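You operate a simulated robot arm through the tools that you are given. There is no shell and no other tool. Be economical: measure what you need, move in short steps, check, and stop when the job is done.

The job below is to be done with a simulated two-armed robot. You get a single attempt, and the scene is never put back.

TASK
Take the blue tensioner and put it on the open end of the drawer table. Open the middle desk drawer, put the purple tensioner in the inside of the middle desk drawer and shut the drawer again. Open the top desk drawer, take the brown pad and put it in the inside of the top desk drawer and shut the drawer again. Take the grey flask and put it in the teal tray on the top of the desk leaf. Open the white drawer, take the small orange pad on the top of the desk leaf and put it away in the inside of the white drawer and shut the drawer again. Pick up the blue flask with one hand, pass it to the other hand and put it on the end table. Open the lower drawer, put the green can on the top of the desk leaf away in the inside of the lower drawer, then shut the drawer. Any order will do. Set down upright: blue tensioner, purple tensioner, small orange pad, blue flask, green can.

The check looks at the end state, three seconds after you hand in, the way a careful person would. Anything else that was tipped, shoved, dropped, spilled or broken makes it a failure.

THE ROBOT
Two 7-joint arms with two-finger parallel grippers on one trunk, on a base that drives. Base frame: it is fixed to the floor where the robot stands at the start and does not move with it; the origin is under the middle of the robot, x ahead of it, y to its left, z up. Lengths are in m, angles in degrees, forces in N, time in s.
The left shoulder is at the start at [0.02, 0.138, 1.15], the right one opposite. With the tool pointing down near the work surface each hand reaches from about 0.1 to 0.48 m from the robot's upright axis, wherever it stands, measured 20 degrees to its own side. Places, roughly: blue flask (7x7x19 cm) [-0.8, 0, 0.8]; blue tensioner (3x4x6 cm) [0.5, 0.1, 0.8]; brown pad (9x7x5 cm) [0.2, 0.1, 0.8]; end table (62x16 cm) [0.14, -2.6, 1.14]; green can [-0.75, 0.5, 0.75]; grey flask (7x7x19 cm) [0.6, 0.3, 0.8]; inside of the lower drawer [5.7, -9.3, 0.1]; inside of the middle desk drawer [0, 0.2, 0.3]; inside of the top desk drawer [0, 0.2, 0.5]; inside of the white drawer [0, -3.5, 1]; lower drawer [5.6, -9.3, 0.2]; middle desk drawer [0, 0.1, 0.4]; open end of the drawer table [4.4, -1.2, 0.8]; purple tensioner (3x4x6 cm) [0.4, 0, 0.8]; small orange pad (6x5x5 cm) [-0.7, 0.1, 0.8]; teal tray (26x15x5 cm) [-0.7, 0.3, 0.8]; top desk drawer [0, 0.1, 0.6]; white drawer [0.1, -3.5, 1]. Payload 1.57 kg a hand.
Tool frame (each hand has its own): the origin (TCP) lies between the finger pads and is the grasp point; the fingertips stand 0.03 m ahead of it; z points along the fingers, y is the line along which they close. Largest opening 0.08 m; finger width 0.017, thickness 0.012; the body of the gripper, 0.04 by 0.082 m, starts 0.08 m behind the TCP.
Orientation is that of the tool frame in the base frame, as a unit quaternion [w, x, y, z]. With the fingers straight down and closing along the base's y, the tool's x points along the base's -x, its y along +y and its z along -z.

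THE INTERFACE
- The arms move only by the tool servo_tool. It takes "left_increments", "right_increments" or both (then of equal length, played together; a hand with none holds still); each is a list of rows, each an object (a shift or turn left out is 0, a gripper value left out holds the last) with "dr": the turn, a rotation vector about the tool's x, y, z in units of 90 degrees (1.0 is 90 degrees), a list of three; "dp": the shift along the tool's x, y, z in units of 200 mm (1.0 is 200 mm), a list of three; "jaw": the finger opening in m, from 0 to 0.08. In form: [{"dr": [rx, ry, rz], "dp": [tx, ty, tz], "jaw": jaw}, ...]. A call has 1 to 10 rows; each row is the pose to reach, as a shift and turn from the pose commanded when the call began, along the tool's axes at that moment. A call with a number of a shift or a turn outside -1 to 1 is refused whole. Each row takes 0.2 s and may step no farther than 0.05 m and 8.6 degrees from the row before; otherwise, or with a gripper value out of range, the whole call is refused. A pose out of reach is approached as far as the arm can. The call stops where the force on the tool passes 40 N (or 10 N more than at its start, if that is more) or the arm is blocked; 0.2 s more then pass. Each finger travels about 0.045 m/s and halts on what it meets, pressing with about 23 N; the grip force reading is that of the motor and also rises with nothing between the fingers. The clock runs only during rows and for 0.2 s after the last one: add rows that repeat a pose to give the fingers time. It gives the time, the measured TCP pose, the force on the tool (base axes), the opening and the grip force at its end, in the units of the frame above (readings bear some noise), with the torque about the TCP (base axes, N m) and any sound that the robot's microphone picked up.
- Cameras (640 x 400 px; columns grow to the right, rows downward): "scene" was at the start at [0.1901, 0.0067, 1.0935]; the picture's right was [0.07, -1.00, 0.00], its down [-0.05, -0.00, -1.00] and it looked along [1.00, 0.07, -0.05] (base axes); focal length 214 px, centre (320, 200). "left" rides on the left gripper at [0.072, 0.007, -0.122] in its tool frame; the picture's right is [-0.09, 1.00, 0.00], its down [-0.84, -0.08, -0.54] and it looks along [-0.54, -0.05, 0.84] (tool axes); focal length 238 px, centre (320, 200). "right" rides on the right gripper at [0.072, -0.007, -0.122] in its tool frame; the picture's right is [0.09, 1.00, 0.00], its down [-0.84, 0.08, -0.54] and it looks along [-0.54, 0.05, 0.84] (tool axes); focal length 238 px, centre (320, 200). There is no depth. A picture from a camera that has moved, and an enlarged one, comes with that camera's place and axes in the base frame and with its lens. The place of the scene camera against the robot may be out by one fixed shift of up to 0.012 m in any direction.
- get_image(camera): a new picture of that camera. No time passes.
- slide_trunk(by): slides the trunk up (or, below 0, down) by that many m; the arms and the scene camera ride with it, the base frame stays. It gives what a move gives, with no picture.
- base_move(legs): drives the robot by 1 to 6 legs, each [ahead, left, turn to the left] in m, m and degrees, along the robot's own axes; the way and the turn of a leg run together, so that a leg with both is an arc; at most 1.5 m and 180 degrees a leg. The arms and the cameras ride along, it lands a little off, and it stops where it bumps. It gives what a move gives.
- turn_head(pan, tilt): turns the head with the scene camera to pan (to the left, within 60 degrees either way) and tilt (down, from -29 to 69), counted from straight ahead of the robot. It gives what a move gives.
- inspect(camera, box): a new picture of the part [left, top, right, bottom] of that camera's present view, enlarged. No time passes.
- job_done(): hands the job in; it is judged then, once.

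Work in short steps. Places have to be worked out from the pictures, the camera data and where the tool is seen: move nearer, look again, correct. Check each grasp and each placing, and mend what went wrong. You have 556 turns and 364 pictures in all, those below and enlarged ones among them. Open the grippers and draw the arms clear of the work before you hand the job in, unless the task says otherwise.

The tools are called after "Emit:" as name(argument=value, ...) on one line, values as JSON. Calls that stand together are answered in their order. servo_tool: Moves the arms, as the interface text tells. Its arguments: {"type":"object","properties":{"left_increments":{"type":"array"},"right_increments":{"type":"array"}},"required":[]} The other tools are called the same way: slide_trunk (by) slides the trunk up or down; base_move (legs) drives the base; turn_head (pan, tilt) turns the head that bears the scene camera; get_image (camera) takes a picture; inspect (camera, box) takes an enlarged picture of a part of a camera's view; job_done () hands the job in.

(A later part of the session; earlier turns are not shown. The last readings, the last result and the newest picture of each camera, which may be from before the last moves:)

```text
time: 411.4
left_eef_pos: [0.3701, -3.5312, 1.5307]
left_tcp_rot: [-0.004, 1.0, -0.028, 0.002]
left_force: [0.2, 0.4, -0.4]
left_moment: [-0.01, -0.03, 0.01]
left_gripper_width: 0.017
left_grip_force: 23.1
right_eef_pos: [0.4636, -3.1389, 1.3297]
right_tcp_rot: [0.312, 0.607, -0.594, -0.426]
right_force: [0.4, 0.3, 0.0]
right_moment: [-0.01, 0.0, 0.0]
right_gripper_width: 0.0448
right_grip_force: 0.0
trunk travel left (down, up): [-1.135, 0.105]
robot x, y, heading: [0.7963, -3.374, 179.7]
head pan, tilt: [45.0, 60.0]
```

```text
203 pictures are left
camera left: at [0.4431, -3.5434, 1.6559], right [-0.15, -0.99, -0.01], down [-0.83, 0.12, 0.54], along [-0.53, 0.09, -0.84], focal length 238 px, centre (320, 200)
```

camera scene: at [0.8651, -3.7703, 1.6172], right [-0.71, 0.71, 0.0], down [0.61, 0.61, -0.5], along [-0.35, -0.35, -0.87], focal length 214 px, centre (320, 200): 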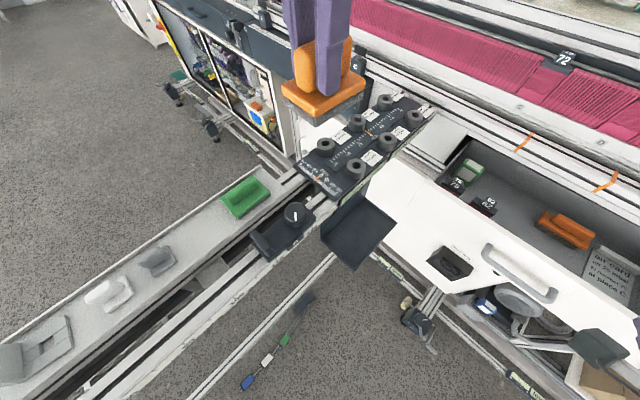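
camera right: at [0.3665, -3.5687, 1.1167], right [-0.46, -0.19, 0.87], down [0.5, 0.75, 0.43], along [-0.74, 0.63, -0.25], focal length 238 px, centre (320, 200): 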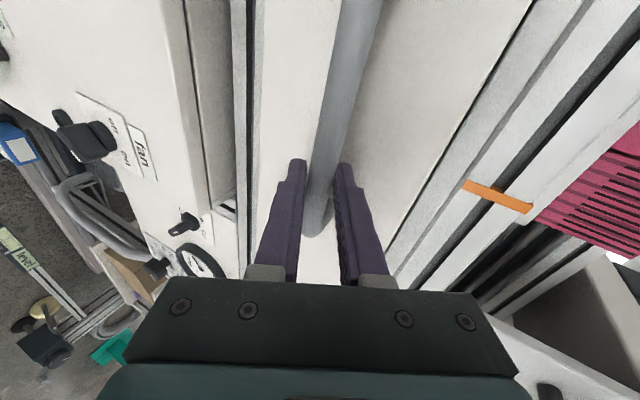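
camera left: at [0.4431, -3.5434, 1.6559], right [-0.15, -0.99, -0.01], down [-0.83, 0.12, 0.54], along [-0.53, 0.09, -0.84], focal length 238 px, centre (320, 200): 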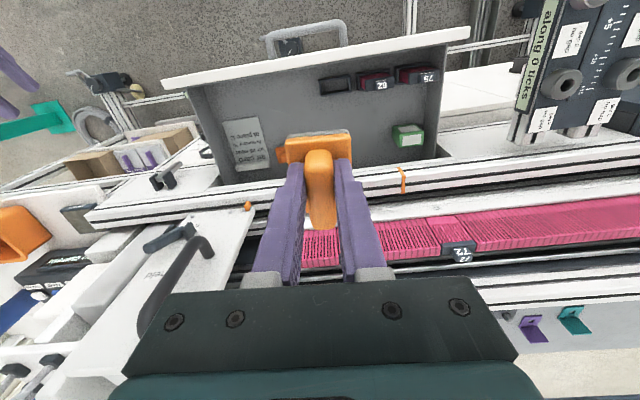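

Free area seen between brush and green box: target (0.29, −3.585). Move the base there and lower 33 cm.

Emit:
base_move(legs=[[0.08, 0.054, 0.3]])

Emit:
slide_trunk(by=-0.3)

Emit:
get_image(camera="left")

Emit:
get_image(camera="scene")

```text
time: 412.5
left_eef_pos: [0.2923, -3.5882, 1.5338]
left_tcp_rot: [-0.005, 1.0, -0.026, 0.001]
left_force: [0.5, -0.6, -1.1]
left_moment: [0.04, 0.0, 0.01]
left_gripper_width: 0.0173
left_grip_force: 22.7
right_eef_pos: [0.3826, -3.1936, 1.3287]
right_tcp_rot: [0.313, 0.608, -0.593, -0.426]
right_force: [0.5, 0.3, -0.2]
right_moment: [-0.01, 0.0, -0.02]
right_gripper_width: 0.0448
right_grip_force: 0.1
trunk travel left (down, up): [-1.135, 0.105]
robot x, y, heading: [0.7105, -3.4275, 180.1]
head pan, tilt: [45.0, 60.0]
```

```text
time: 415.5
left_eef_pos: [0.2918, -3.588, 1.2326]
left_tcp_rot: [-0.005, 1.0, -0.024, 0.002]
left_force: [0.3, -0.2, -0.4]
left_moment: [0.06, 0.01, -0.01]
left_gripper_width: 0.0172
left_grip_force: 22.7
right_eef_pos: [0.3843, -3.1943, 1.0294]
right_tcp_rot: [0.313, 0.609, -0.592, -0.425]
right_force: [-0.1, -0.5, 0.0]
right_moment: [0.02, 0.02, 0.0]
right_gripper_width: 0.0448
right_grip_force: 0.0
trunk travel left (down, up): [-0.835, 0.405]
robot x, y, heading: [0.7121, -3.4314, 179.8]
head pan, tilt: [45.0, 60.0]
```

```text
202 pictures are left
camera left: at [0.3638, -3.5989, 1.3558], right [-0.14, -0.99, -0.01], down [-0.83, 0.11, 0.54], along [-0.53, 0.09, -0.84], focal length 238 px, centre (320, 200)
```

left: 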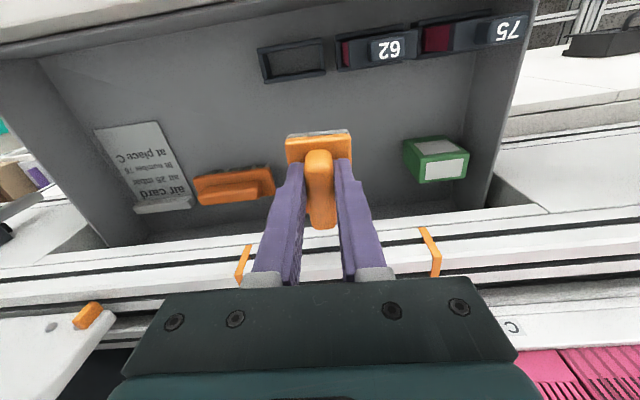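

```text
201 pictures are left
camera scene: at [0.5643, -3.4752, 1.3172], right [-0.71, 0.71, 0.0], down [0.61, 0.61, -0.5], along [-0.35, -0.35, -0.87], focal length 214 px, centre (320, 200)
```

scene: 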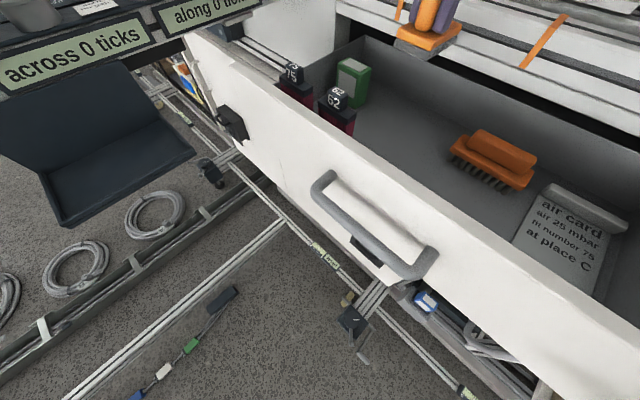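

Clear spot below the pad. Lower 11 cm, then feel for the drawer floor.

Emit:
slide_trunk(by=-0.11)

Emit:
get_image(camera="left")

Emit:
servo_tool(left_increments=[{"dp": [0, 0, 0.03]}, {"dp": [0, 0, 0.06]}])

```text
time: 417.0
left_eef_pos: [0.2919, -3.5874, 1.1224]
left_tcp_rot: [-0.006, 1.0, -0.025, 0.001]
left_force: [0.1, 0.3, -0.9]
left_moment: [-0.03, -0.01, 0.01]
left_gripper_width: 0.0172
left_grip_force: 22.8
right_eef_pos: [0.3822, -3.1941, 0.9177]
right_tcp_rot: [0.312, 0.608, -0.592, -0.426]
right_force: [0.3, 0.3, 0.5]
right_moment: [0.03, 0.0, 0.01]
right_gripper_width: 0.045
right_grip_force: 0.0
trunk travel left (down, up): [-0.725, 0.515]
robot x, y, heading: [0.7136, -3.4253, 179.8]
head pan, tilt: [45.0, 60.0]
```

```text
200 pictures are left
camera left: at [0.3637, -3.5989, 1.2458], right [-0.14, -0.99, -0.01], down [-0.83, 0.11, 0.54], along [-0.53, 0.09, -0.84], focal length 238 px, centre (320, 200)
```

left: 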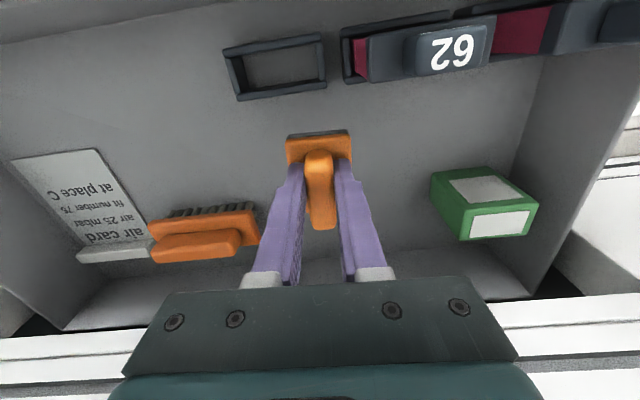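

```text
time: 417.6
left_eef_pos: [0.2903, -3.5878, 1.1111]
left_tcp_rot: [-0.005, 1.0, -0.026, 0.001]
left_force: [-1.0, 0.0, -0.6]
left_moment: [0.0, 0.01, 0.01]
left_gripper_width: 0.0169
left_grip_force: 22.6
right_eef_pos: [0.3829, -3.1944, 0.918]
right_tcp_rot: [0.314, 0.608, -0.592, -0.426]
right_force: [-0.3, 0.0, 0.0]
right_moment: [0.02, 0.0, -0.03]
right_gripper_width: 0.0448
right_grip_force: 0.1
trunk travel left (down, up): [-0.725, 0.515]
robot x, y, heading: [0.7114, -3.4258, 179.9]
head pan, tilt: [45.0, 60.0]
```

Emit:
servo_tool(left_increments=[{"dp": [0, 0, 0.03]}, {"dp": [0, 0, 0.06]}])

Emit:
servo_tool(left_increments=[{"dp": [0, 0, 0.025]}, {"dp": [0, 0, 0.05]}])

Emit:
get_image(camera="left")

```text
time: 418.2
left_eef_pos: [0.2922, -3.5877, 1.099]
left_tcp_rot: [-0.007, 1.0, -0.025, 0.002]
left_force: [0.3, 0.7, -0.9]
left_moment: [-0.01, -0.04, -0.02]
left_gripper_width: 0.0171
left_grip_force: 23.2
right_eef_pos: [0.3833, -3.1945, 0.9181]
right_tcp_rot: [0.314, 0.608, -0.592, -0.425]
right_force: [0.4, -0.2, 0.1]
right_moment: [-0.02, 0.02, 0.0]
right_gripper_width: 0.0449
right_grip_force: 0.1
trunk travel left (down, up): [-0.725, 0.515]
robot x, y, heading: [0.7128, -3.4281, 179.9]
head pan, tilt: [45.0, 60.0]
```

```text
time: 418.8
left_eef_pos: [0.2912, -3.5885, 1.0898]
left_tcp_rot: [-0.005, 1.0, -0.025, 0.002]
left_force: [-0.7, -1.1, -1.1]
left_moment: [-0.01, 0.02, -0.01]
left_gripper_width: 0.017
left_grip_force: 22.4
right_eef_pos: [0.3831, -3.1941, 0.9184]
right_tcp_rot: [0.312, 0.609, -0.593, -0.425]
right_force: [-0.2, -0.6, -0.5]
right_moment: [0.0, 0.02, -0.02]
right_gripper_width: 0.0452
right_grip_force: 0.2
trunk travel left (down, up): [-0.725, 0.515]
robot x, y, heading: [0.7131, -3.4281, 179.8]
head pan, tilt: [45.0, 60.0]
```

```text
199 pictures are left
camera left: at [0.3636, -3.598, 1.2129], right [-0.14, -0.99, -0.01], down [-0.83, 0.11, 0.54], along [-0.53, 0.09, -0.84], focal length 238 px, centre (320, 200)
```

left: 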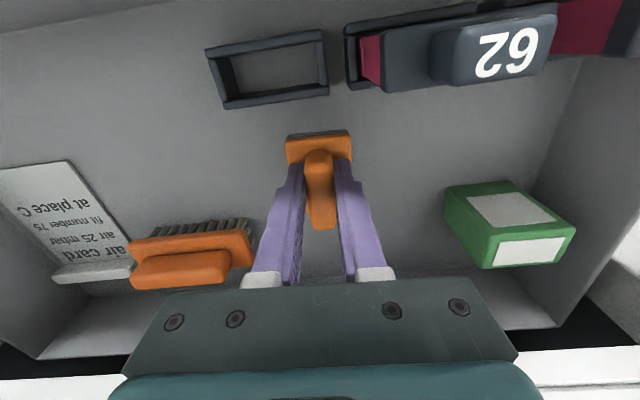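

Floor estimate ≈0.965; continue down in steps.

Emit:
servo_tool(left_increments=[{"dp": [0, 0, 0.05]}, {"dp": [0, 0, 0.1]}, {"dp": [0, 0, 0.15]}])

Emit:
servo_tool(left_increments=[{"dp": [0, 0, 0.025]}, {"dp": [0, 0, 0.05]}])

Emit:
servo_tool(left_increments=[{"dp": [0, 0, 0.025]}, {"dp": [0, 0, 0.05]}])

Emit:
get_image(camera="left")

```text
time: 419.6
left_eef_pos: [0.2939, -3.5862, 1.0593]
left_tcp_rot: [-0.006, 1.0, -0.025, 0.002]
left_force: [0.3, 0.8, -1.4]
left_moment: [-0.01, -0.04, 0.01]
left_gripper_width: 0.017
left_grip_force: 23.0
right_eef_pos: [0.3833, -3.1942, 0.9186]
right_tcp_rot: [0.313, 0.608, -0.592, -0.426]
right_force: [-1.2, -1.1, -0.4]
right_moment: [0.02, -0.03, 0.0]
right_gripper_width: 0.0448
right_grip_force: 0.0
trunk travel left (down, up): [-0.725, 0.515]
robot x, y, heading: [0.7134, -3.428, 180.0]
head pan, tilt: [45.0, 60.0]
```

```text
time: 420.2
left_eef_pos: [0.2862, -3.5868, 1.056]
left_tcp_rot: [-0.007, 1.0, -0.026, -0.003]
left_force: [0.9, 4.3, 40.2]
left_moment: [-0.45, -0.3, 0.03]
left_gripper_width: 0.0175
left_grip_force: 23.8
right_eef_pos: [0.3802, -3.1947, 0.9208]
right_tcp_rot: [0.314, 0.607, -0.592, -0.427]
right_force: [-0.2, 0.6, -0.2]
right_moment: [-0.04, 0.0, 0.02]
right_gripper_width: 0.0452
right_grip_force: 0.0
trunk travel left (down, up): [-0.725, 0.515]
robot x, y, heading: [0.7131, -3.4303, 179.8]
head pan, tilt: [45.0, 60.0]
```

```text
time: 420.5
left_eef_pos: [0.285, -3.5877, 1.0562]
left_tcp_rot: [-0.009, 1.0, -0.026, -0.006]
left_force: [1.0, -1.5, 23.9]
left_moment: [-0.55, -0.48, -0.03]
left_gripper_width: 0.0175
left_grip_force: 22.9
right_eef_pos: [0.3816, -3.1937, 0.9179]
right_tcp_rot: [0.314, 0.608, -0.592, -0.425]
right_force: [0.2, 1.0, -0.5]
right_moment: [-0.01, -0.01, -0.02]
right_gripper_width: 0.045
right_grip_force: 0.0
trunk travel left (down, up): [-0.725, 0.515]
robot x, y, heading: [0.7101, -3.4289, 179.6]
head pan, tilt: [45.0, 60.0]
stopped in row 1 (left hand): the force on the tool passed its limit at 55 N (the readings are from after the stop); the commanded pose is now the measured one
```

```text
198 pictures are left
camera left: at [0.3604, -3.599, 1.1777], right [-0.14, -0.99, -0.01], down [-0.82, 0.11, 0.55], along [-0.55, 0.09, -0.83], focal length 238 px, centre (320, 200)
```

left: 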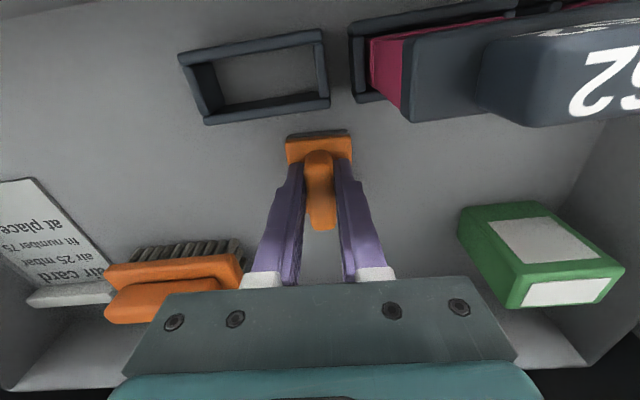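

Contact with the drawer floor. Ease up 3 mm, open, and rise.

Emit:
servo_tool(left_increments=[{"dp": [-0.02, 0, -0.015], "dr": [0, -0.004, 0]}, {"dp": [-0.02, 0, -0.015]}, {"dp": [-0.02, 0, -0.015], "jaw": 0.045}, {"dp": [-0.02, 0, -0.015]}, {"dp": [-0.02, 0, -0.015]}])

Emit:
get_image(camera="left")

```text
time: 421.7
left_eef_pos: [0.284, -3.5857, 1.056]
left_tcp_rot: [-0.008, 1.0, -0.027, -0.003]
left_force: [-1.3, 3.2, 7.8]
left_moment: [-0.1, 0.01, -0.03]
left_gripper_width: 0.0421
left_grip_force: 0.1
right_eef_pos: [0.3831, -3.1941, 0.9188]
right_tcp_rot: [0.313, 0.608, -0.593, -0.425]
right_force: [0.2, 0.5, -0.1]
right_moment: [-0.01, 0.02, 0.02]
right_gripper_width: 0.0452
right_grip_force: 0.1
trunk travel left (down, up): [-0.725, 0.515]
robot x, y, heading: [0.7085, -3.4262, 179.5]
head pan, tilt: [45.0, 60.0]
```

```text
197 pictures are left
camera left: at [0.3578, -3.5971, 1.1785], right [-0.14, -0.99, -0.02], down [-0.83, 0.11, 0.55], along [-0.54, 0.09, -0.84], focal length 238 px, centre (320, 200)
```

left: 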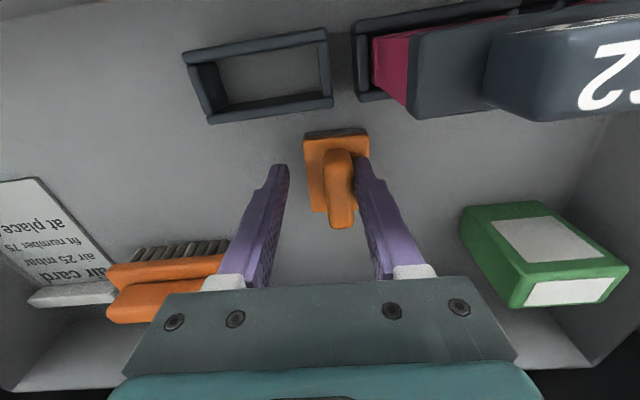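

The knob leans near one finger. Shift the hand 7 mm away from it, then rise.

Emit:
servo_tool(left_increments=[{"dp": [0, 0.015, -0.015]}, {"dp": [0, 0.035, -0.02], "jaw": 0.05}, {"dp": [0, 0.035, -0.03]}])

Emit:
get_image(camera="left")

```text
time: 422.5
left_eef_pos: [0.285, -3.5936, 1.0611]
left_tcp_rot: [-0.008, 1.0, -0.027, -0.003]
left_force: [-1.3, -0.6, 1.3]
left_moment: [-0.03, -0.01, 0.01]
left_gripper_width: 0.05
left_grip_force: 0.1
right_eef_pos: [0.3826, -3.1931, 0.9185]
right_tcp_rot: [0.314, 0.608, -0.593, -0.425]
right_force: [0.3, 1.0, -0.2]
right_moment: [-0.01, 0.0, -0.02]
right_gripper_width: 0.045
right_grip_force: 0.0
trunk travel left (down, up): [-0.725, 0.515]
robot x, y, heading: [0.7123, -3.4239, 179.8]
head pan, tilt: [45.0, 60.0]
```

```text
196 pictures are left
camera left: at [0.3584, -3.6049, 1.1836], right [-0.14, -0.99, -0.01], down [-0.83, 0.11, 0.55], along [-0.54, 0.09, -0.84], focal length 238 px, centre (320, 200)
```

left: 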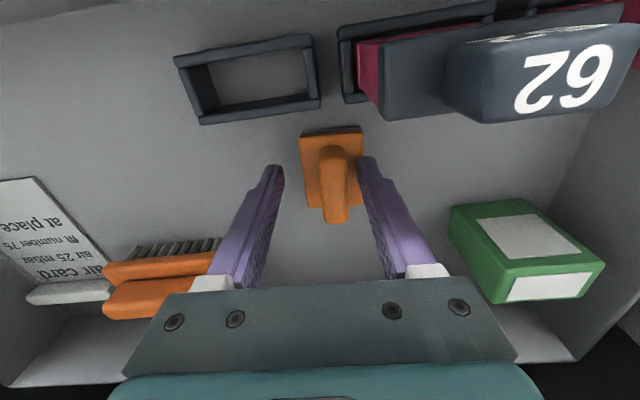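

Free and upright. Raise, then check from above.

Emit:
slide_trunk(by=0.3)

Emit:
get_image(camera="left")

Emit:
get_image(camera="scene")

```text
time: 425.5
left_eef_pos: [0.2846, -3.5928, 1.3607]
left_tcp_rot: [-0.008, 1.0, -0.027, -0.003]
left_force: [-0.1, -0.5, -0.4]
left_moment: [-0.02, 0.02, 0.01]
left_gripper_width: 0.0503
left_grip_force: 0.1
right_eef_pos: [0.3827, -3.1943, 1.218]
right_tcp_rot: [0.314, 0.608, -0.592, -0.426]
right_force: [-0.5, -0.9, -0.7]
right_moment: [-0.04, 0.02, -0.01]
right_gripper_width: 0.045
right_grip_force: 0.0
trunk travel left (down, up): [-1.025, 0.215]
robot x, y, heading: [0.7081, -3.4279, 179.7]
head pan, tilt: [45.0, 60.0]
```

```text
195 pictures are left
camera left: at [0.3584, -3.6047, 1.4837], right [-0.14, -0.99, -0.01], down [-0.83, 0.11, 0.55], along [-0.54, 0.09, -0.84], focal length 238 px, centre (320, 200)
```

left: 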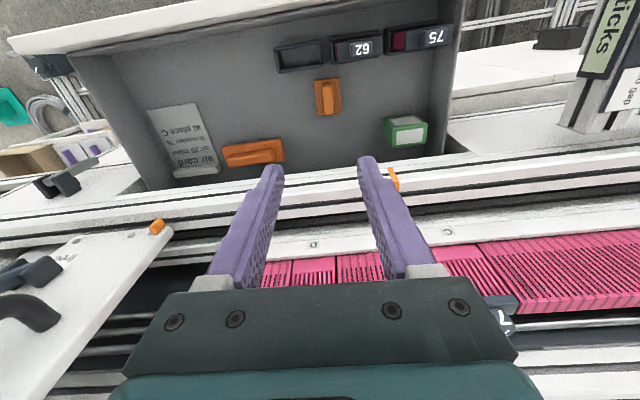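

```text
194 pictures are left
camera scene: at [0.5643, -3.4752, 1.5072], right [-0.71, 0.71, 0.0], down [0.61, 0.61, -0.5], along [-0.35, -0.35, -0.87], focal length 214 px, centre (320, 200)
```

scene: 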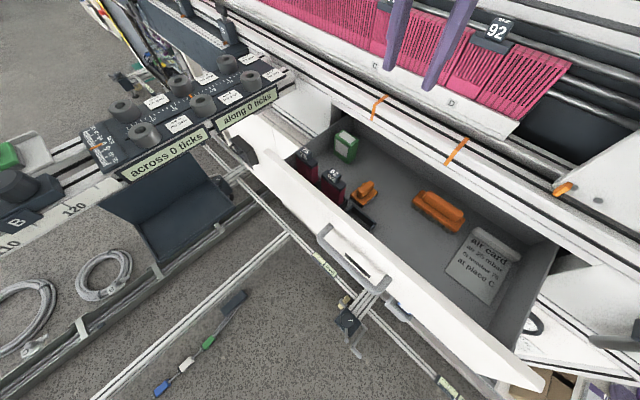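

The orange pad stands upright in the drawer. Back off, raise the left hand for clearance, and position the right hand (closed) to push the drawer's front.

Emit:
base_move(legs=[[-0.35, 0, 0]])

Emit:
servo_tool(left_increments=[{"dp": [0.1, 0, -0.15]}, {"dp": [0.2, 0, -0.3]}, {"dp": [0.3, 0, -0.45]}, {"dp": [0.4, 0, -0.6]}], right_increments=[{"jaw": 0.0}, {"jaw": 0.0}, {"jaw": 0.0}, {"jaw": 0.0}])

Emit:
base_move(legs=[[0, 0.3, 0]])

Emit:
slide_trunk(by=-0.09)

Emit:
get_image(camera="right")

```text
time: 427.8
left_eef_pos: [0.6329, -3.593, 1.3598]
left_tcp_rot: [-0.008, 1.0, -0.03, -0.004]
left_force: [-0.4, -0.3, -0.3]
left_moment: [0.02, -0.03, -0.01]
left_gripper_width: 0.0498
left_grip_force: 0.1
right_eef_pos: [0.7335, -3.1939, 1.2188]
right_tcp_rot: [0.312, 0.606, -0.595, -0.426]
right_force: [-0.4, -0.1, -0.6]
right_moment: [0.0, 0.01, 0.01]
right_gripper_width: 0.045
right_grip_force: 0.0
trunk travel left (down, up): [-1.025, 0.215]
robot x, y, heading: [1.0583, -3.4325, 179.1]
head pan, tilt: [45.0, 60.0]
```

```text
time: 428.8
left_eef_pos: [0.7119, -3.5977, 1.4799]
left_tcp_rot: [-0.008, 1.0, -0.029, -0.003]
left_force: [0.2, 0.0, 0.2]
left_moment: [0.0, 0.03, -0.01]
left_gripper_width: 0.05
left_grip_force: 0.0
right_eef_pos: [0.7335, -3.1927, 1.2191]
right_tcp_rot: [0.312, 0.606, -0.595, -0.426]
right_force: [0.1, 0.2, 0.3]
right_moment: [-0.04, 0.04, 0.01]
right_gripper_width: 0.0
right_grip_force: 21.6
trunk travel left (down, up): [-1.025, 0.215]
robot x, y, heading: [1.0649, -3.4317, 179.4]
head pan, tilt: [45.0, 60.0]
```

```text
time: 430.8
left_eef_pos: [0.7124, -3.894, 1.4798]
left_tcp_rot: [-0.008, 1.0, -0.025, -0.003]
left_force: [0.6, 0.0, -0.2]
left_moment: [-0.01, -0.02, 0.01]
left_gripper_width: 0.0499
left_grip_force: 0.0
right_eef_pos: [0.7295, -3.4909, 1.2199]
right_tcp_rot: [0.313, 0.609, -0.592, -0.425]
right_force: [0.1, 0.2, -0.6]
right_moment: [-0.02, 0.02, 0.0]
right_gripper_width: 0.0001
right_grip_force: 22.1
trunk travel left (down, up): [-1.025, 0.215]
robot x, y, heading: [1.0585, -3.7265, 180.0]
head pan, tilt: [45.0, 60.0]
```

```text
time: 432.0
left_eef_pos: [0.712, -3.895, 1.3892]
left_tcp_rot: [-0.008, 1.0, -0.025, -0.003]
left_force: [-0.1, -0.3, -0.6]
left_moment: [0.08, -0.03, 0.04]
left_gripper_width: 0.0501
left_grip_force: 0.0
right_eef_pos: [0.7304, -3.491, 1.1287]
right_tcp_rot: [0.314, 0.608, -0.592, -0.425]
right_force: [0.3, -0.4, -0.2]
right_moment: [-0.04, 0.0, 0.02]
right_gripper_width: 0.0
right_grip_force: 21.3
trunk travel left (down, up): [-0.935, 0.305]
robot x, y, heading: [1.0617, -3.7248, 179.9]
head pan, tilt: [45.0, 60.0]
```

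```text
193 pictures are left
camera right: at [0.839, -3.5757, 1.1659], right [-0.46, -0.19, 0.87], down [0.5, 0.75, 0.43], along [-0.74, 0.63, -0.25], focal length 238 px, centre (320, 200)
```

right: 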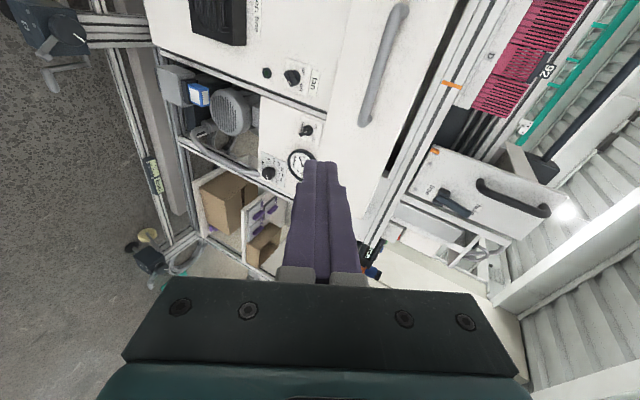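

Line looks right: the tip will meet the panel above the bar. Advance 25 cm and check.

Emit:
base_move(legs=[[0.25, 0, 0]])

Emit:
get_image(camera="right")

Emit:
get_image(camera="scene")

```text
time: 433.8
left_eef_pos: [0.4718, -3.8928, 1.3903]
left_tcp_rot: [-0.008, 1.0, -0.026, -0.003]
left_force: [-0.5, 0.5, 0.2]
left_moment: [0.0, -0.02, -0.04]
left_gripper_width: 0.0501
left_grip_force: 0.2
right_eef_pos: [0.4891, -3.4922, 1.129]
right_tcp_rot: [0.313, 0.609, -0.593, -0.425]
right_force: [0.3, 0.8, -0.1]
right_moment: [0.0, 0.02, 0.02]
right_gripper_width: 0.0002
right_grip_force: 21.1
trunk travel left (down, up): [-0.935, 0.305]
robot x, y, heading: [0.8195, -3.7245, 179.9]
head pan, tilt: [45.0, 60.0]
```

```text
192 pictures are left
camera right: at [0.5992, -3.5751, 1.1658], right [-0.46, -0.19, 0.87], down [0.5, 0.75, 0.43], along [-0.74, 0.63, -0.25], focal length 238 px, centre (320, 200)
```

right: 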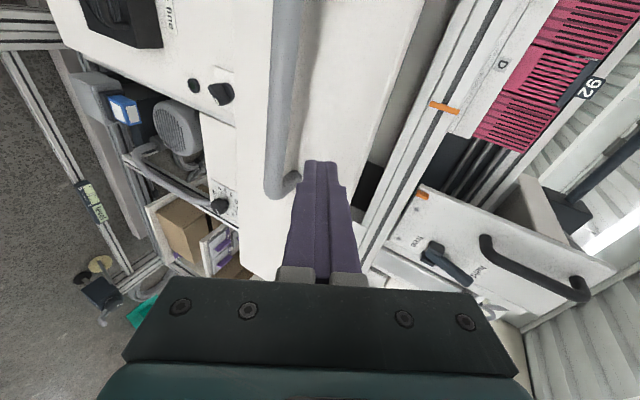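

```text
191 pictures are left
camera scene: at [0.6719, -3.7718, 1.4172], right [-0.71, 0.71, 0.0], down [0.61, 0.61, -0.5], along [-0.35, -0.35, -0.87], focal length 214 px, centre (320, 200)
```

scene: 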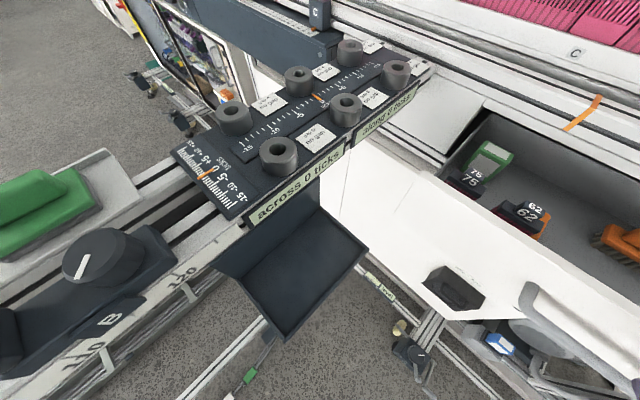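

Fingertips are at the panel above the bar. Push slowly.

Emit:
base_move(legs=[[0.08, 0, 0], [0.08, 0, 0]])

Emit:
get_image(camera="right")

```text
time: 435.5
left_eef_pos: [0.312, -3.8923, 1.3891]
left_tcp_rot: [-0.008, 1.0, -0.026, -0.003]
left_force: [0.4, 0.5, 0.8]
left_moment: [-0.01, -0.02, 0.01]
left_gripper_width: 0.0497
left_grip_force: 0.1
right_eef_pos: [0.3332, -3.4897, 1.1285]
right_tcp_rot: [0.312, 0.607, -0.593, -0.427]
right_force: [0.1, 1.0, -0.2]
right_moment: [-0.01, 0.05, 0.0]
right_gripper_width: 0.0
right_grip_force: 21.0
trunk travel left (down, up): [-0.935, 0.305]
robot x, y, heading: [0.6621, -3.7221, 179.8]
head pan, tilt: [45.0, 60.0]
```

```text
190 pictures are left
camera right: at [0.4402, -3.5739, 1.1657], right [-0.46, -0.19, 0.87], down [0.5, 0.75, 0.43], along [-0.73, 0.63, -0.25], focal length 238 px, centre (320, 200)
```

right: 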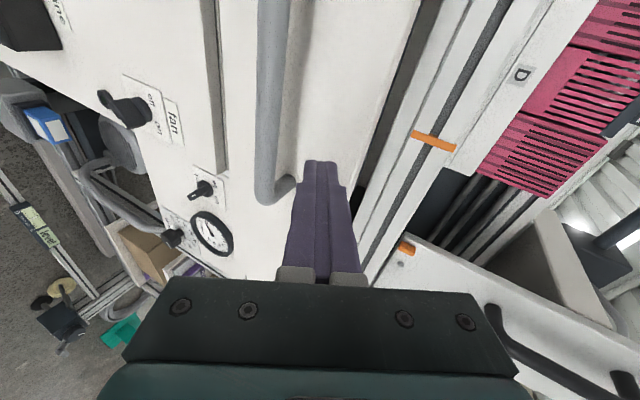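

Moving well. Push the last ~9.5 cm.

Emit:
base_move(legs=[[0.07, 0, 0], [0.03, 0, 0]])

Emit:
get_image(camera="right")

Emit:
turn_head(pan=0, tilt=45)

Emit:
get_image(camera="scene")

```text
time: 437.0
left_eef_pos: [0.2188, -3.8909, 1.3887]
left_tcp_rot: [-0.008, 1.0, -0.027, -0.002]
left_force: [0.2, 0.0, -0.7]
left_moment: [-0.04, -0.01, 0.04]
left_gripper_width: 0.0502
left_grip_force: 0.1
right_eef_pos: [0.2401, -3.4887, 1.1292]
right_tcp_rot: [0.312, 0.608, -0.594, -0.425]
right_force: [12.2, -2.5, 7.0]
right_moment: [-0.05, 0.18, 0.11]
right_gripper_width: 0.0
right_grip_force: 21.2
trunk travel left (down, up): [-0.935, 0.305]
robot x, y, heading: [0.5664, -3.7255, 179.7]
head pan, tilt: [45.0, 60.0]
stopped in leg 2: the force on the tool passed its limit at 78 N (the readings are from after the stop); the commanded pose is now the measured one
```

```text
189 pictures are left
camera right: at [0.3492, -3.5733, 1.1655], right [-0.46, -0.19, 0.87], down [0.5, 0.75, 0.43], along [-0.73, 0.63, -0.25], focal length 238 px, centre (320, 200)
```

right: 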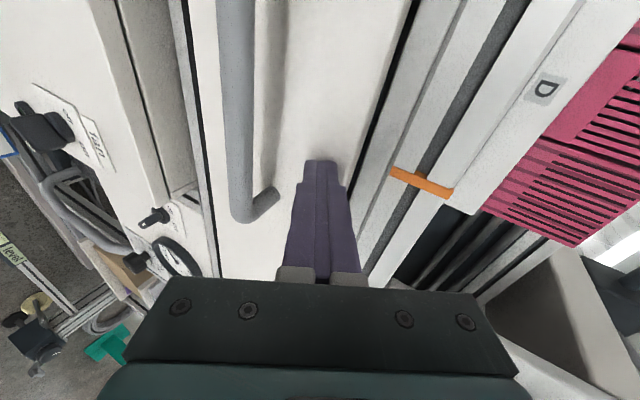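

```text
time: 438.2
left_eef_pos: [0.219, -3.8901, 1.389]
left_tcp_rot: [-0.008, 1.0, -0.027, -0.002]
left_force: [-0.6, -0.1, -0.7]
left_moment: [-0.03, 0.0, 0.03]
left_gripper_width: 0.0501
left_grip_force: 0.1
right_eef_pos: [0.2405, -3.4899, 1.1282]
right_tcp_rot: [0.313, 0.608, -0.594, -0.425]
right_force: [10.9, 0.2, 1.8]
right_moment: [0.01, 0.0, 0.07]
right_gripper_width: 0.0002
right_grip_force: 21.6
trunk travel left (down, up): [-0.935, 0.305]
robot x, y, heading: [0.5643, -3.7259, 179.6]
head pan, tilt: [0.0, 45.0]
```

```text
188 pictures are left
camera scene: at [0.3848, -3.7229, 1.4363], right [0.01, 1.0, 0.0], down [0.71, 0.0, -0.71], along [-0.71, 0.0, -0.71], focal length 214 px, centre (320, 200)
```

scene: 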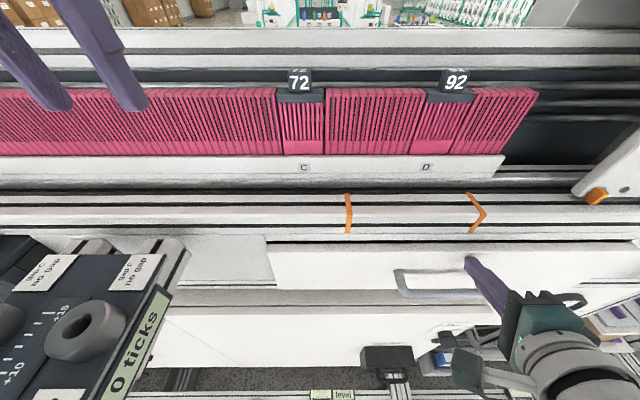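

The white drawer is shut with the pad inside. Back off, raise, and return the right hand to straight-down.

Emit:
base_move(legs=[[-0.5, 0, 0]])

Emit:
slide_trunk(by=0.2)

Emit:
servo_tool(right_increments=[{"dr": [0.08, 0.012, 0.001], "jaw": 0.08}, {"dr": [0.16, 0.024, 0.003]}, {"dr": [0.24, 0.036, 0.004]}, {"dr": [0.32, 0.048, 0.006]}, {"dr": [0.4, 0.06, 0.007]}, {"dr": [0.48, 0.073, 0.009]}, {"dr": [0.56, 0.085, 0.01]}, {"dr": [0.64, 0.097, 0.012]}, {"dr": [0.7, 0.106, 0.013]}])

Emit:
servo_tool(right_increments=[{"dr": [0, 0, -0.09]}, {"dr": [0, 0, -0.18]}, {"dr": [0, 0, -0.27]}, {"dr": [0, 0, -0.36]}, {"dr": [0, 0, -0.45]}, {"dr": [0, 0, -0.54]}, {"dr": [0, 0, -0.63]}, {"dr": [0, 0, -0.72]}, {"dr": [0, 0, -0.81]}, {"dr": [0, 0, -0.9]}])

```text
time: 441.1
left_eef_pos: [0.722, -3.8934, 1.3898]
left_tcp_rot: [-0.008, 0.999, -0.033, -0.003]
left_force: [0.1, 0.5, 0.1]
left_moment: [-0.03, 0.0, 0.01]
left_gripper_width: 0.0498
left_grip_force: 0.2
right_eef_pos: [0.7493, -3.4905, 1.1291]
right_tcp_rot: [0.309, 0.604, -0.597, -0.429]
right_force: [0.5, -0.4, -0.5]
right_moment: [0.01, 0.02, 0.01]
right_gripper_width: 0.0003
right_grip_force: 21.1
trunk travel left (down, up): [-0.935, 0.305]
robot x, y, heading: [1.0756, -3.7329, 179.1]
head pan, tilt: [0.0, 45.0]
```

```text
time: 443.3
left_eef_pos: [0.723, -3.893, 1.5894]
left_tcp_rot: [-0.008, 0.999, -0.033, -0.003]
left_force: [0.0, 0.2, -0.3]
left_moment: [0.03, -0.02, -0.02]
left_gripper_width: 0.05
left_grip_force: 0.1
right_eef_pos: [0.7492, -3.4912, 1.3286]
right_tcp_rot: [0.31, 0.603, -0.598, -0.428]
right_force: [1.0, 0.6, -0.7]
right_moment: [0.03, 0.05, 0.02]
right_gripper_width: 0.0
right_grip_force: 21.0
trunk travel left (down, up): [-1.135, 0.105]
robot x, y, heading: [1.0735, -3.7262, 179.2]
head pan, tilt: [0.0, 45.0]
```

```text
time: 444.0
left_eef_pos: [0.7241, -3.8939, 1.5895]
left_tcp_rot: [-0.008, 0.999, -0.033, -0.003]
left_force: [-0.8, -0.2, -0.1]
left_moment: [0.01, 0.01, -0.02]
left_gripper_width: 0.0498
left_grip_force: 0.0
right_eef_pos: [0.751, -3.4474, 1.3351]
right_tcp_rot: [0.205, 0.679, -0.601, -0.368]
right_force: [-0.3, 1.0, -0.6]
right_moment: [-0.01, -0.01, 0.03]
right_gripper_width: 0.0554
right_grip_force: 0.1
trunk travel left (down, up): [-1.135, 0.105]
robot x, y, heading: [1.0717, -3.7278, 178.9]
head pan, tilt: [0.0, 45.0]
stopped in row 3 (right hand): the arm was blocked; the commanded pose is now the measured one
```

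```text
time: 446.2
left_eef_pos: [0.7223, -3.893, 1.5896]
left_tcp_rot: [-0.007, 0.999, -0.033, -0.004]
left_force: [0.0, 0.1, -0.5]
left_moment: [0.03, 0.02, 0.01]
left_gripper_width: 0.0502
left_grip_force: 0.0
right_eef_pos: [0.7534, -3.4522, 1.3318]
right_tcp_rot: [-0.08, 0.908, -0.019, -0.411]
right_force: [0.4, 0.5, 0.3]
right_moment: [0.02, 0.01, -0.01]
right_gripper_width: 0.0801
right_grip_force: 0.0
trunk travel left (down, up): [-1.135, 0.105]
robot x, y, heading: [1.0737, -3.7262, 179.2]
head pan, tilt: [0.0, 45.0]
```

Partly done. Move the hand forward and down while finishing the turn in small steps.

Emit:
servo_tool(right_increments=[{"dp": [0, 0, 0.1]}, {"dp": [0, 0, 0.2], "dr": [-0.01, 0.05, 0]}, {"dp": [0, 0, 0.3], "dr": [-0.02, 0.11, -0.005]}, {"dp": [0, 0, 0.4], "dr": [-0.03, 0.17, -0.008]}, {"dp": [0, 0, 0.5], "dr": [-0.042, 0.23, -0.01]}, {"dp": [0, 0, 0.5], "dr": [-0.053, 0.29, -0.013]}, {"dp": [0, 0, 0.5], "dr": [-0.065, 0.35, -0.016]}, {"dp": [0, 0, 0.5], "dr": [-0.08, 0.41, -0.019]}, {"dp": [0, 0, 0.5], "dr": [-0.092, 0.475, -0.022]}, {"dp": [0, 0, 0.5], "dr": [-0.105, 0.54, -0.025]}])

Emit:
turn_head(pan=-45, tilt=10)

Emit:
get_image(camera="scene")

```text
time: 448.4
left_eef_pos: [0.7239, -3.8935, 1.59]
left_tcp_rot: [-0.009, 0.999, -0.033, -0.003]
left_force: [0.5, 0.3, 0.2]
left_moment: [0.03, -0.02, 0.0]
left_gripper_width: 0.05
left_grip_force: 0.0
right_eef_pos: [0.6932, -3.4415, 1.2795]
right_tcp_rot: [0.0, 1.0, 0.0, 0.0]
right_force: [0.7, -0.2, 0.4]
right_moment: [0.01, 0.01, 0.01]
right_gripper_width: 0.0801
right_grip_force: 0.0
right hand out of reach, approached as far as the arm can: row 9, 10
trunk travel left (down, up): [-1.135, 0.105]
robot x, y, heading: [1.07, -3.7292, 178.9]
head pan, tilt: [0.0, 45.0]
```

```text
time: 449.5
left_eef_pos: [0.7228, -3.8943, 1.5901]
left_tcp_rot: [-0.008, 0.999, -0.033, -0.003]
left_force: [0.9, 0.1, -0.2]
left_moment: [0.0, 0.02, 0.01]
left_gripper_width: 0.0501
left_grip_force: 0.1
right_eef_pos: [0.6944, -3.4413, 1.2785]
right_tcp_rot: [0.0, 1.0, -0.001, -0.001]
right_force: [-0.3, -1.3, 0.3]
right_moment: [0.0, -0.01, 0.02]
right_gripper_width: 0.0802
right_grip_force: 0.0
trunk travel left (down, up): [-1.135, 0.105]
robot x, y, heading: [1.071, -3.7278, 178.9]
head pan, tilt: [-45.0, 10.0]
```

```text
187 pictures are left
camera scene: at [0.9084, -3.6615, 1.6916], right [0.72, 0.69, 0.0], down [0.12, -0.13, -0.98], along [-0.68, 0.71, -0.17], focal length 214 px, centre (320, 200)
```

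scene: 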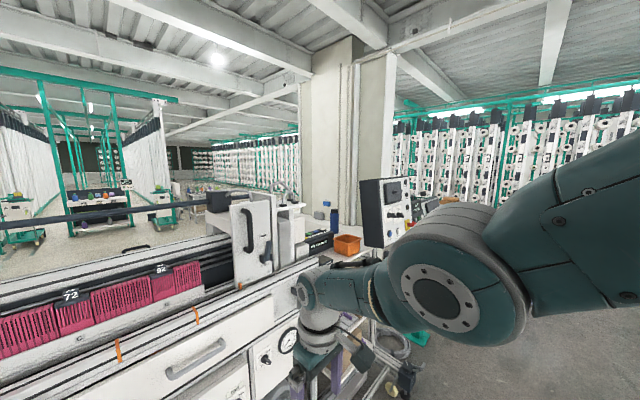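

Both hands are straight-down again. Now drive back to the desk leaf for the green can (left hand), keeping high.

Emit:
slide_trunk(by=0.1)

Emit:
base_move(legs=[[-0.3, 0, 1], [0, -1.2, 0], [0, -1.2, 0]])

Emit:
turn_head(pan=0, tilt=30)

Emit:
get_image(camera="scene")

```text
time: 450.8
left_eef_pos: [0.7238, -3.893, 1.6896]
left_tcp_rot: [-0.008, 0.999, -0.033, -0.003]
left_force: [0.2, 0.5, -0.3]
left_moment: [-0.02, 0.01, -0.04]
left_gripper_width: 0.0502
left_grip_force: 0.1
right_eef_pos: [0.6932, -3.4406, 1.3789]
right_tcp_rot: [0.001, 1.0, -0.001, -0.001]
right_force: [0.0, -0.1, 0.0]
right_moment: [0.0, -0.01, -0.04]
right_gripper_width: 0.0802
right_grip_force: 0.1
trunk travel left (down, up): [-1.235, 0.005]
robot x, y, heading: [1.0751, -3.732, 179.0]
head pan, tilt: [-45.0, 10.0]
```

```text
time: 464.2
left_eef_pos: [1.0352, -1.4927, 1.6892]
left_tcp_rot: [-0.007, 0.999, -0.037, -0.003]
left_force: [-0.4, 1.4, -0.1]
left_moment: [-0.01, 0.01, 0.02]
left_gripper_width: 0.0499
left_grip_force: 0.1
right_eef_pos: [1.0099, -1.0406, 1.379]
right_tcp_rot: [0.0, 1.0, -0.004, -0.001]
right_force: [-0.6, 0.1, 0.3]
right_moment: [0.0, 0.01, 0.02]
right_gripper_width: 0.08
right_grip_force: 0.1
trunk travel left (down, up): [-1.235, 0.005]
robot x, y, heading: [1.3893, -1.3323, 178.4]
head pan, tilt: [-45.0, 10.0]
```

```text
time: 465.3
left_eef_pos: [1.0357, -1.4936, 1.6903]
left_tcp_rot: [-0.007, 0.999, -0.037, -0.003]
left_force: [-0.3, 0.3, 0.8]
left_moment: [-0.01, 0.01, -0.01]
left_gripper_width: 0.05
left_grip_force: 0.1
right_eef_pos: [1.0085, -1.0409, 1.3787]
right_tcp_rot: [0.0, 1.0, -0.004, 0.0]
right_force: [-0.3, 0.0, -0.3]
right_moment: [-0.01, 0.02, 0.0]
right_gripper_width: 0.0801
right_grip_force: 0.0
trunk travel left (down, up): [-1.235, 0.005]
robot x, y, heading: [1.3885, -1.3323, 178.5]
head pan, tilt: [0.0, 30.0]
```

```text
186 pictures are left
camera scene: at [1.1959, -1.3278, 1.7594], right [0.03, 1.0, 0.0], down [0.5, -0.01, -0.87], along [-0.87, 0.02, -0.5], focal length 214 px, centre (320, 200)
```

scene: 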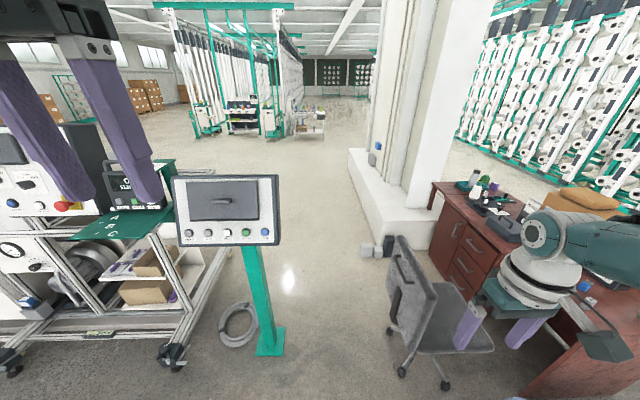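

Path is clear above the console stand and the chair. Drive ahead 1.8 m, then sideways to the leaf.

Emit:
base_move(legs=[[1.4, 0, 1.3], [0.42, 0, 0], [0, -1.0, 0], [0, -0.95, 0]])

Emit:
get_image(camera="scene")

Emit:
get_image(camera="left")

```text
time: 484.0
left_eef_pos: [-0.7476, 0.5046, 1.6894]
left_tcp_rot: [-0.008, 0.999, -0.046, -0.003]
left_force: [-0.5, 0.3, -0.4]
left_moment: [-0.01, 0.0, 0.0]
left_gripper_width: 0.0502
left_grip_force: 0.1
right_eef_pos: [-0.7662, 0.9592, 1.3798]
right_tcp_rot: [0.0, 1.0, -0.014, -0.001]
right_force: [-0.3, 0.5, -0.2]
right_moment: [0.03, -0.02, -0.03]
right_gripper_width: 0.0799
right_grip_force: 0.0
trunk travel left (down, up): [-1.235, 0.005]
robot x, y, heading: [-0.3934, 0.6555, 177.3]
head pan, tilt: [0.0, 30.0]
```

```text
185 pictures are left
camera scene: at [-0.584, 0.6682, 1.7593], right [0.04, 1.0, 0.0], down [0.5, -0.02, -0.87], along [-0.87, 0.04, -0.5], focal length 214 px, centre (320, 200)
```

scene: 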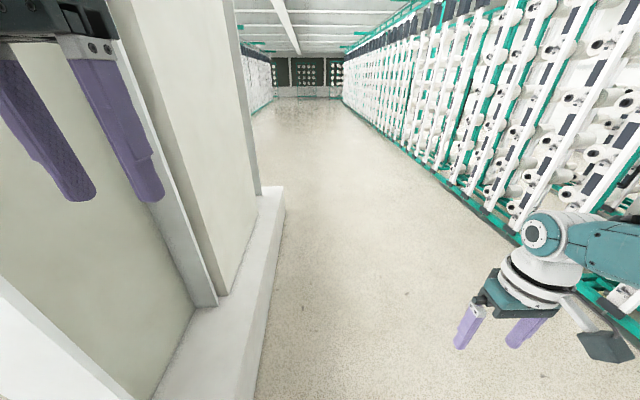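

```text
184 pictures are left
camera left: at [-0.6742, 0.4909, 1.812], right [-0.18, -0.98, -0.01], down [-0.82, 0.15, 0.55], along [-0.54, 0.11, -0.84], focal length 238 px, centre (320, 200)
```

left: 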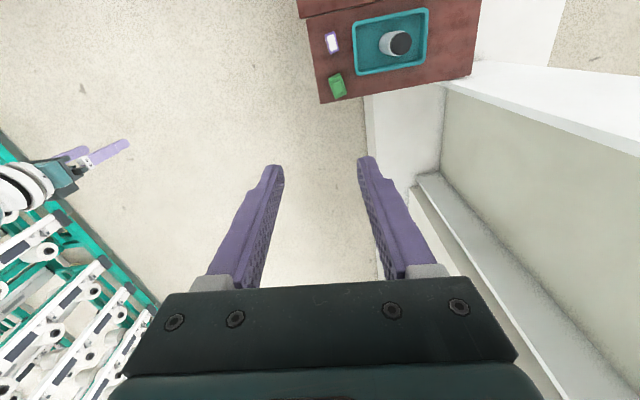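

The green can measures at about (−0.817, 0.463). Straighten the heading, lower the left hand relative to the shoulder, and narrow the offset.

Emit:
servo_tool(left_increments=[{"dp": [-0.05, 0, 0.2], "jaw": 0.08}, {"dp": [-0.1, 0, 0.4]}, {"dp": [-0.15, 0, 0.6]}, {"dp": [-0.2, 0, 0.8]}, {"dp": [-0.2, 0, 1.0]}])

Emit:
base_move(legs=[[0.03, 0.02, 2.7]])

Emit:
slide_trunk(by=-0.35)

Emit:
get_image(camera="left")

```text
time: 485.2
left_eef_pos: [-0.7901, 0.512, 1.489]
left_tcp_rot: [-0.008, 0.999, -0.046, -0.003]
left_force: [-0.2, 0.2, 0.1]
left_moment: [0.0, 0.03, 0.0]
left_gripper_width: 0.0801
left_grip_force: 0.1
right_eef_pos: [-0.7661, 0.9589, 1.3792]
right_tcp_rot: [0.0, 1.0, -0.012, -0.001]
right_force: [0.0, -0.1, -0.1]
right_moment: [0.01, 0.02, 0.0]
right_gripper_width: 0.08
right_grip_force: 0.1
trunk travel left (down, up): [-1.235, 0.005]
robot x, y, heading: [-0.3926, 0.6601, 177.7]
head pan, tilt: [0.0, 30.0]
```

```text
time: 486.0
left_eef_pos: [-0.8133, 0.4752, 1.49]
left_tcp_rot: [-0.007, 1.0, -0.022, -0.004]
left_force: [-0.7, 0.1, 0.4]
left_moment: [0.0, 0.02, -0.01]
left_gripper_width: 0.08
left_grip_force: 0.1
right_eef_pos: [-0.8094, 0.9215, 1.3794]
right_tcp_rot: [0.0, 1.0, 0.011, -0.001]
right_force: [0.2, -0.1, 0.8]
right_moment: [-0.01, -0.01, 0.01]
right_gripper_width: 0.08
right_grip_force: 0.1
trunk travel left (down, up): [-1.235, 0.005]
robot x, y, heading: [-0.4247, 0.6395, -179.7]
head pan, tilt: [0.0, 30.0]
```

```text
time: 489.4
left_eef_pos: [-0.8125, 0.4765, 1.14]
left_tcp_rot: [-0.008, 1.0, -0.023, -0.004]
left_force: [0.1, 0.1, -0.3]
left_moment: [0.06, -0.01, -0.01]
left_gripper_width: 0.0801
left_grip_force: 0.0
right_eef_pos: [-0.8094, 0.9217, 1.0289]
right_tcp_rot: [0.001, 1.0, 0.01, -0.001]
right_force: [-0.8, 0.4, 0.4]
right_moment: [-0.03, -0.02, 0.01]
right_gripper_width: 0.0797
right_grip_force: 0.0
trunk travel left (down, up): [-0.885, 0.355]
robot x, y, heading: [-0.4224, 0.6413, -179.8]
head pan, tilt: [0.0, 30.0]
```

```text
183 pictures are left
camera left: at [-0.7394, 0.4643, 1.262], right [-0.14, -0.99, -0.01], down [-0.83, 0.11, 0.55], along [-0.54, 0.09, -0.84], focal length 238 px, centre (320, 200)
```

left: 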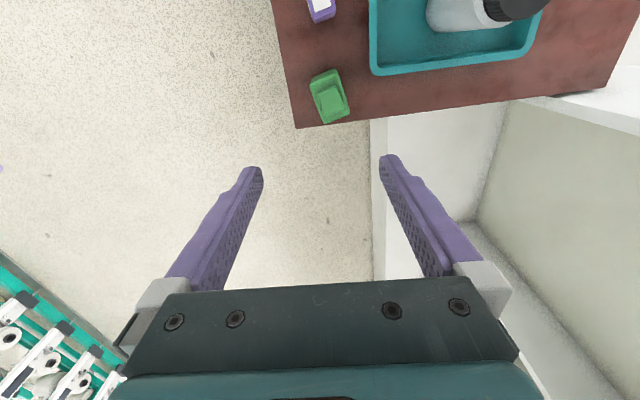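

Emit:
slide_trunk(by=-0.16)

Emit:
servo_tool(left_increments=[{"dp": [-0.02, 0.045, 0]}, {"dp": [-0.02, 0.045, 0]}])

Emit:
get_image(camera="left")

Emit:
turn_head(pan=35, tilt=50)

Emit:
get_image(camera="scene")

```text
time: 491.3
left_eef_pos: [-0.8138, 0.4768, 0.9803]
left_tcp_rot: [-0.008, 1.0, -0.023, -0.004]
left_force: [-0.5, 0.3, 0.8]
left_moment: [0.0, -0.01, -0.01]
left_gripper_width: 0.08
left_grip_force: 0.2
right_eef_pos: [-0.81, 0.9216, 0.8699]
right_tcp_rot: [0.0, 1.0, 0.01, -0.001]
right_force: [-0.2, -0.2, 0.8]
right_moment: [-0.03, 0.02, -0.03]
right_gripper_width: 0.08
right_grip_force: 0.1
trunk travel left (down, up): [-0.725, 0.515]
robot x, y, heading: [-0.4237, 0.6396, -179.9]
head pan, tilt: [0.0, 30.0]
```

```text
time: 491.9
left_eef_pos: [-0.8171, 0.4667, 0.9791]
left_tcp_rot: [-0.008, 1.0, -0.023, -0.003]
left_force: [-0.1, 0.8, 0.1]
left_moment: [-0.01, 0.03, 0.0]
left_gripper_width: 0.08
left_grip_force: 0.1
right_eef_pos: [-0.809, 0.9229, 0.8681]
right_tcp_rot: [0.0, 1.0, 0.011, -0.001]
right_force: [-0.8, 0.4, 0.3]
right_moment: [0.0, 0.03, 0.03]
right_gripper_width: 0.08
right_grip_force: 0.0
trunk travel left (down, up): [-0.725, 0.515]
robot x, y, heading: [-0.4234, 0.6417, -179.8]
head pan, tilt: [0.0, 30.0]
```

```text
182 pictures are left
camera left: at [-0.7435, 0.4552, 1.1017], right [-0.14, -0.99, -0.01], down [-0.83, 0.11, 0.55], along [-0.54, 0.09, -0.84], focal length 238 px, centre (320, 200)
```

left: 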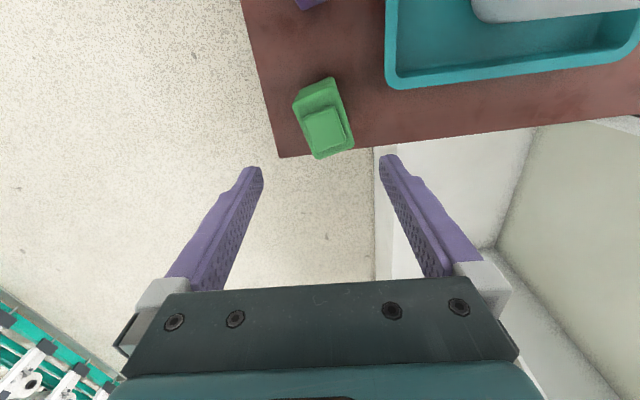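

```text
time: 492.9
left_eef_pos: [-0.8181, 0.467, 0.9799]
left_tcp_rot: [-0.008, 1.0, -0.023, -0.004]
left_force: [-0.3, 0.3, 0.4]
left_moment: [0.01, -0.03, 0.02]
left_gripper_width: 0.0802
left_grip_force: 0.0
right_eef_pos: [-0.8104, 0.9213, 0.8695]
right_tcp_rot: [0.0, 1.0, 0.011, -0.001]
right_force: [-0.7, -0.2, -0.2]
right_moment: [0.0, -0.03, -0.01]
right_gripper_width: 0.0799
right_grip_force: 0.0
trunk travel left (down, up): [-0.725, 0.515]
robot x, y, heading: [-0.4218, 0.6386, -179.6]
head pan, tilt: [35.0, 50.0]
```

```text
181 pictures are left
camera scene: at [-0.587, 0.5962, 1.2198], right [-0.58, 0.82, 0.0], down [0.63, 0.44, -0.64], along [-0.53, -0.37, -0.77], focal length 214 px, centre (320, 200)
```

scene: 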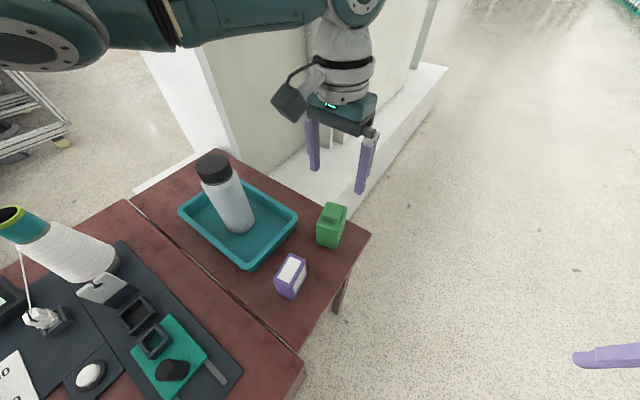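

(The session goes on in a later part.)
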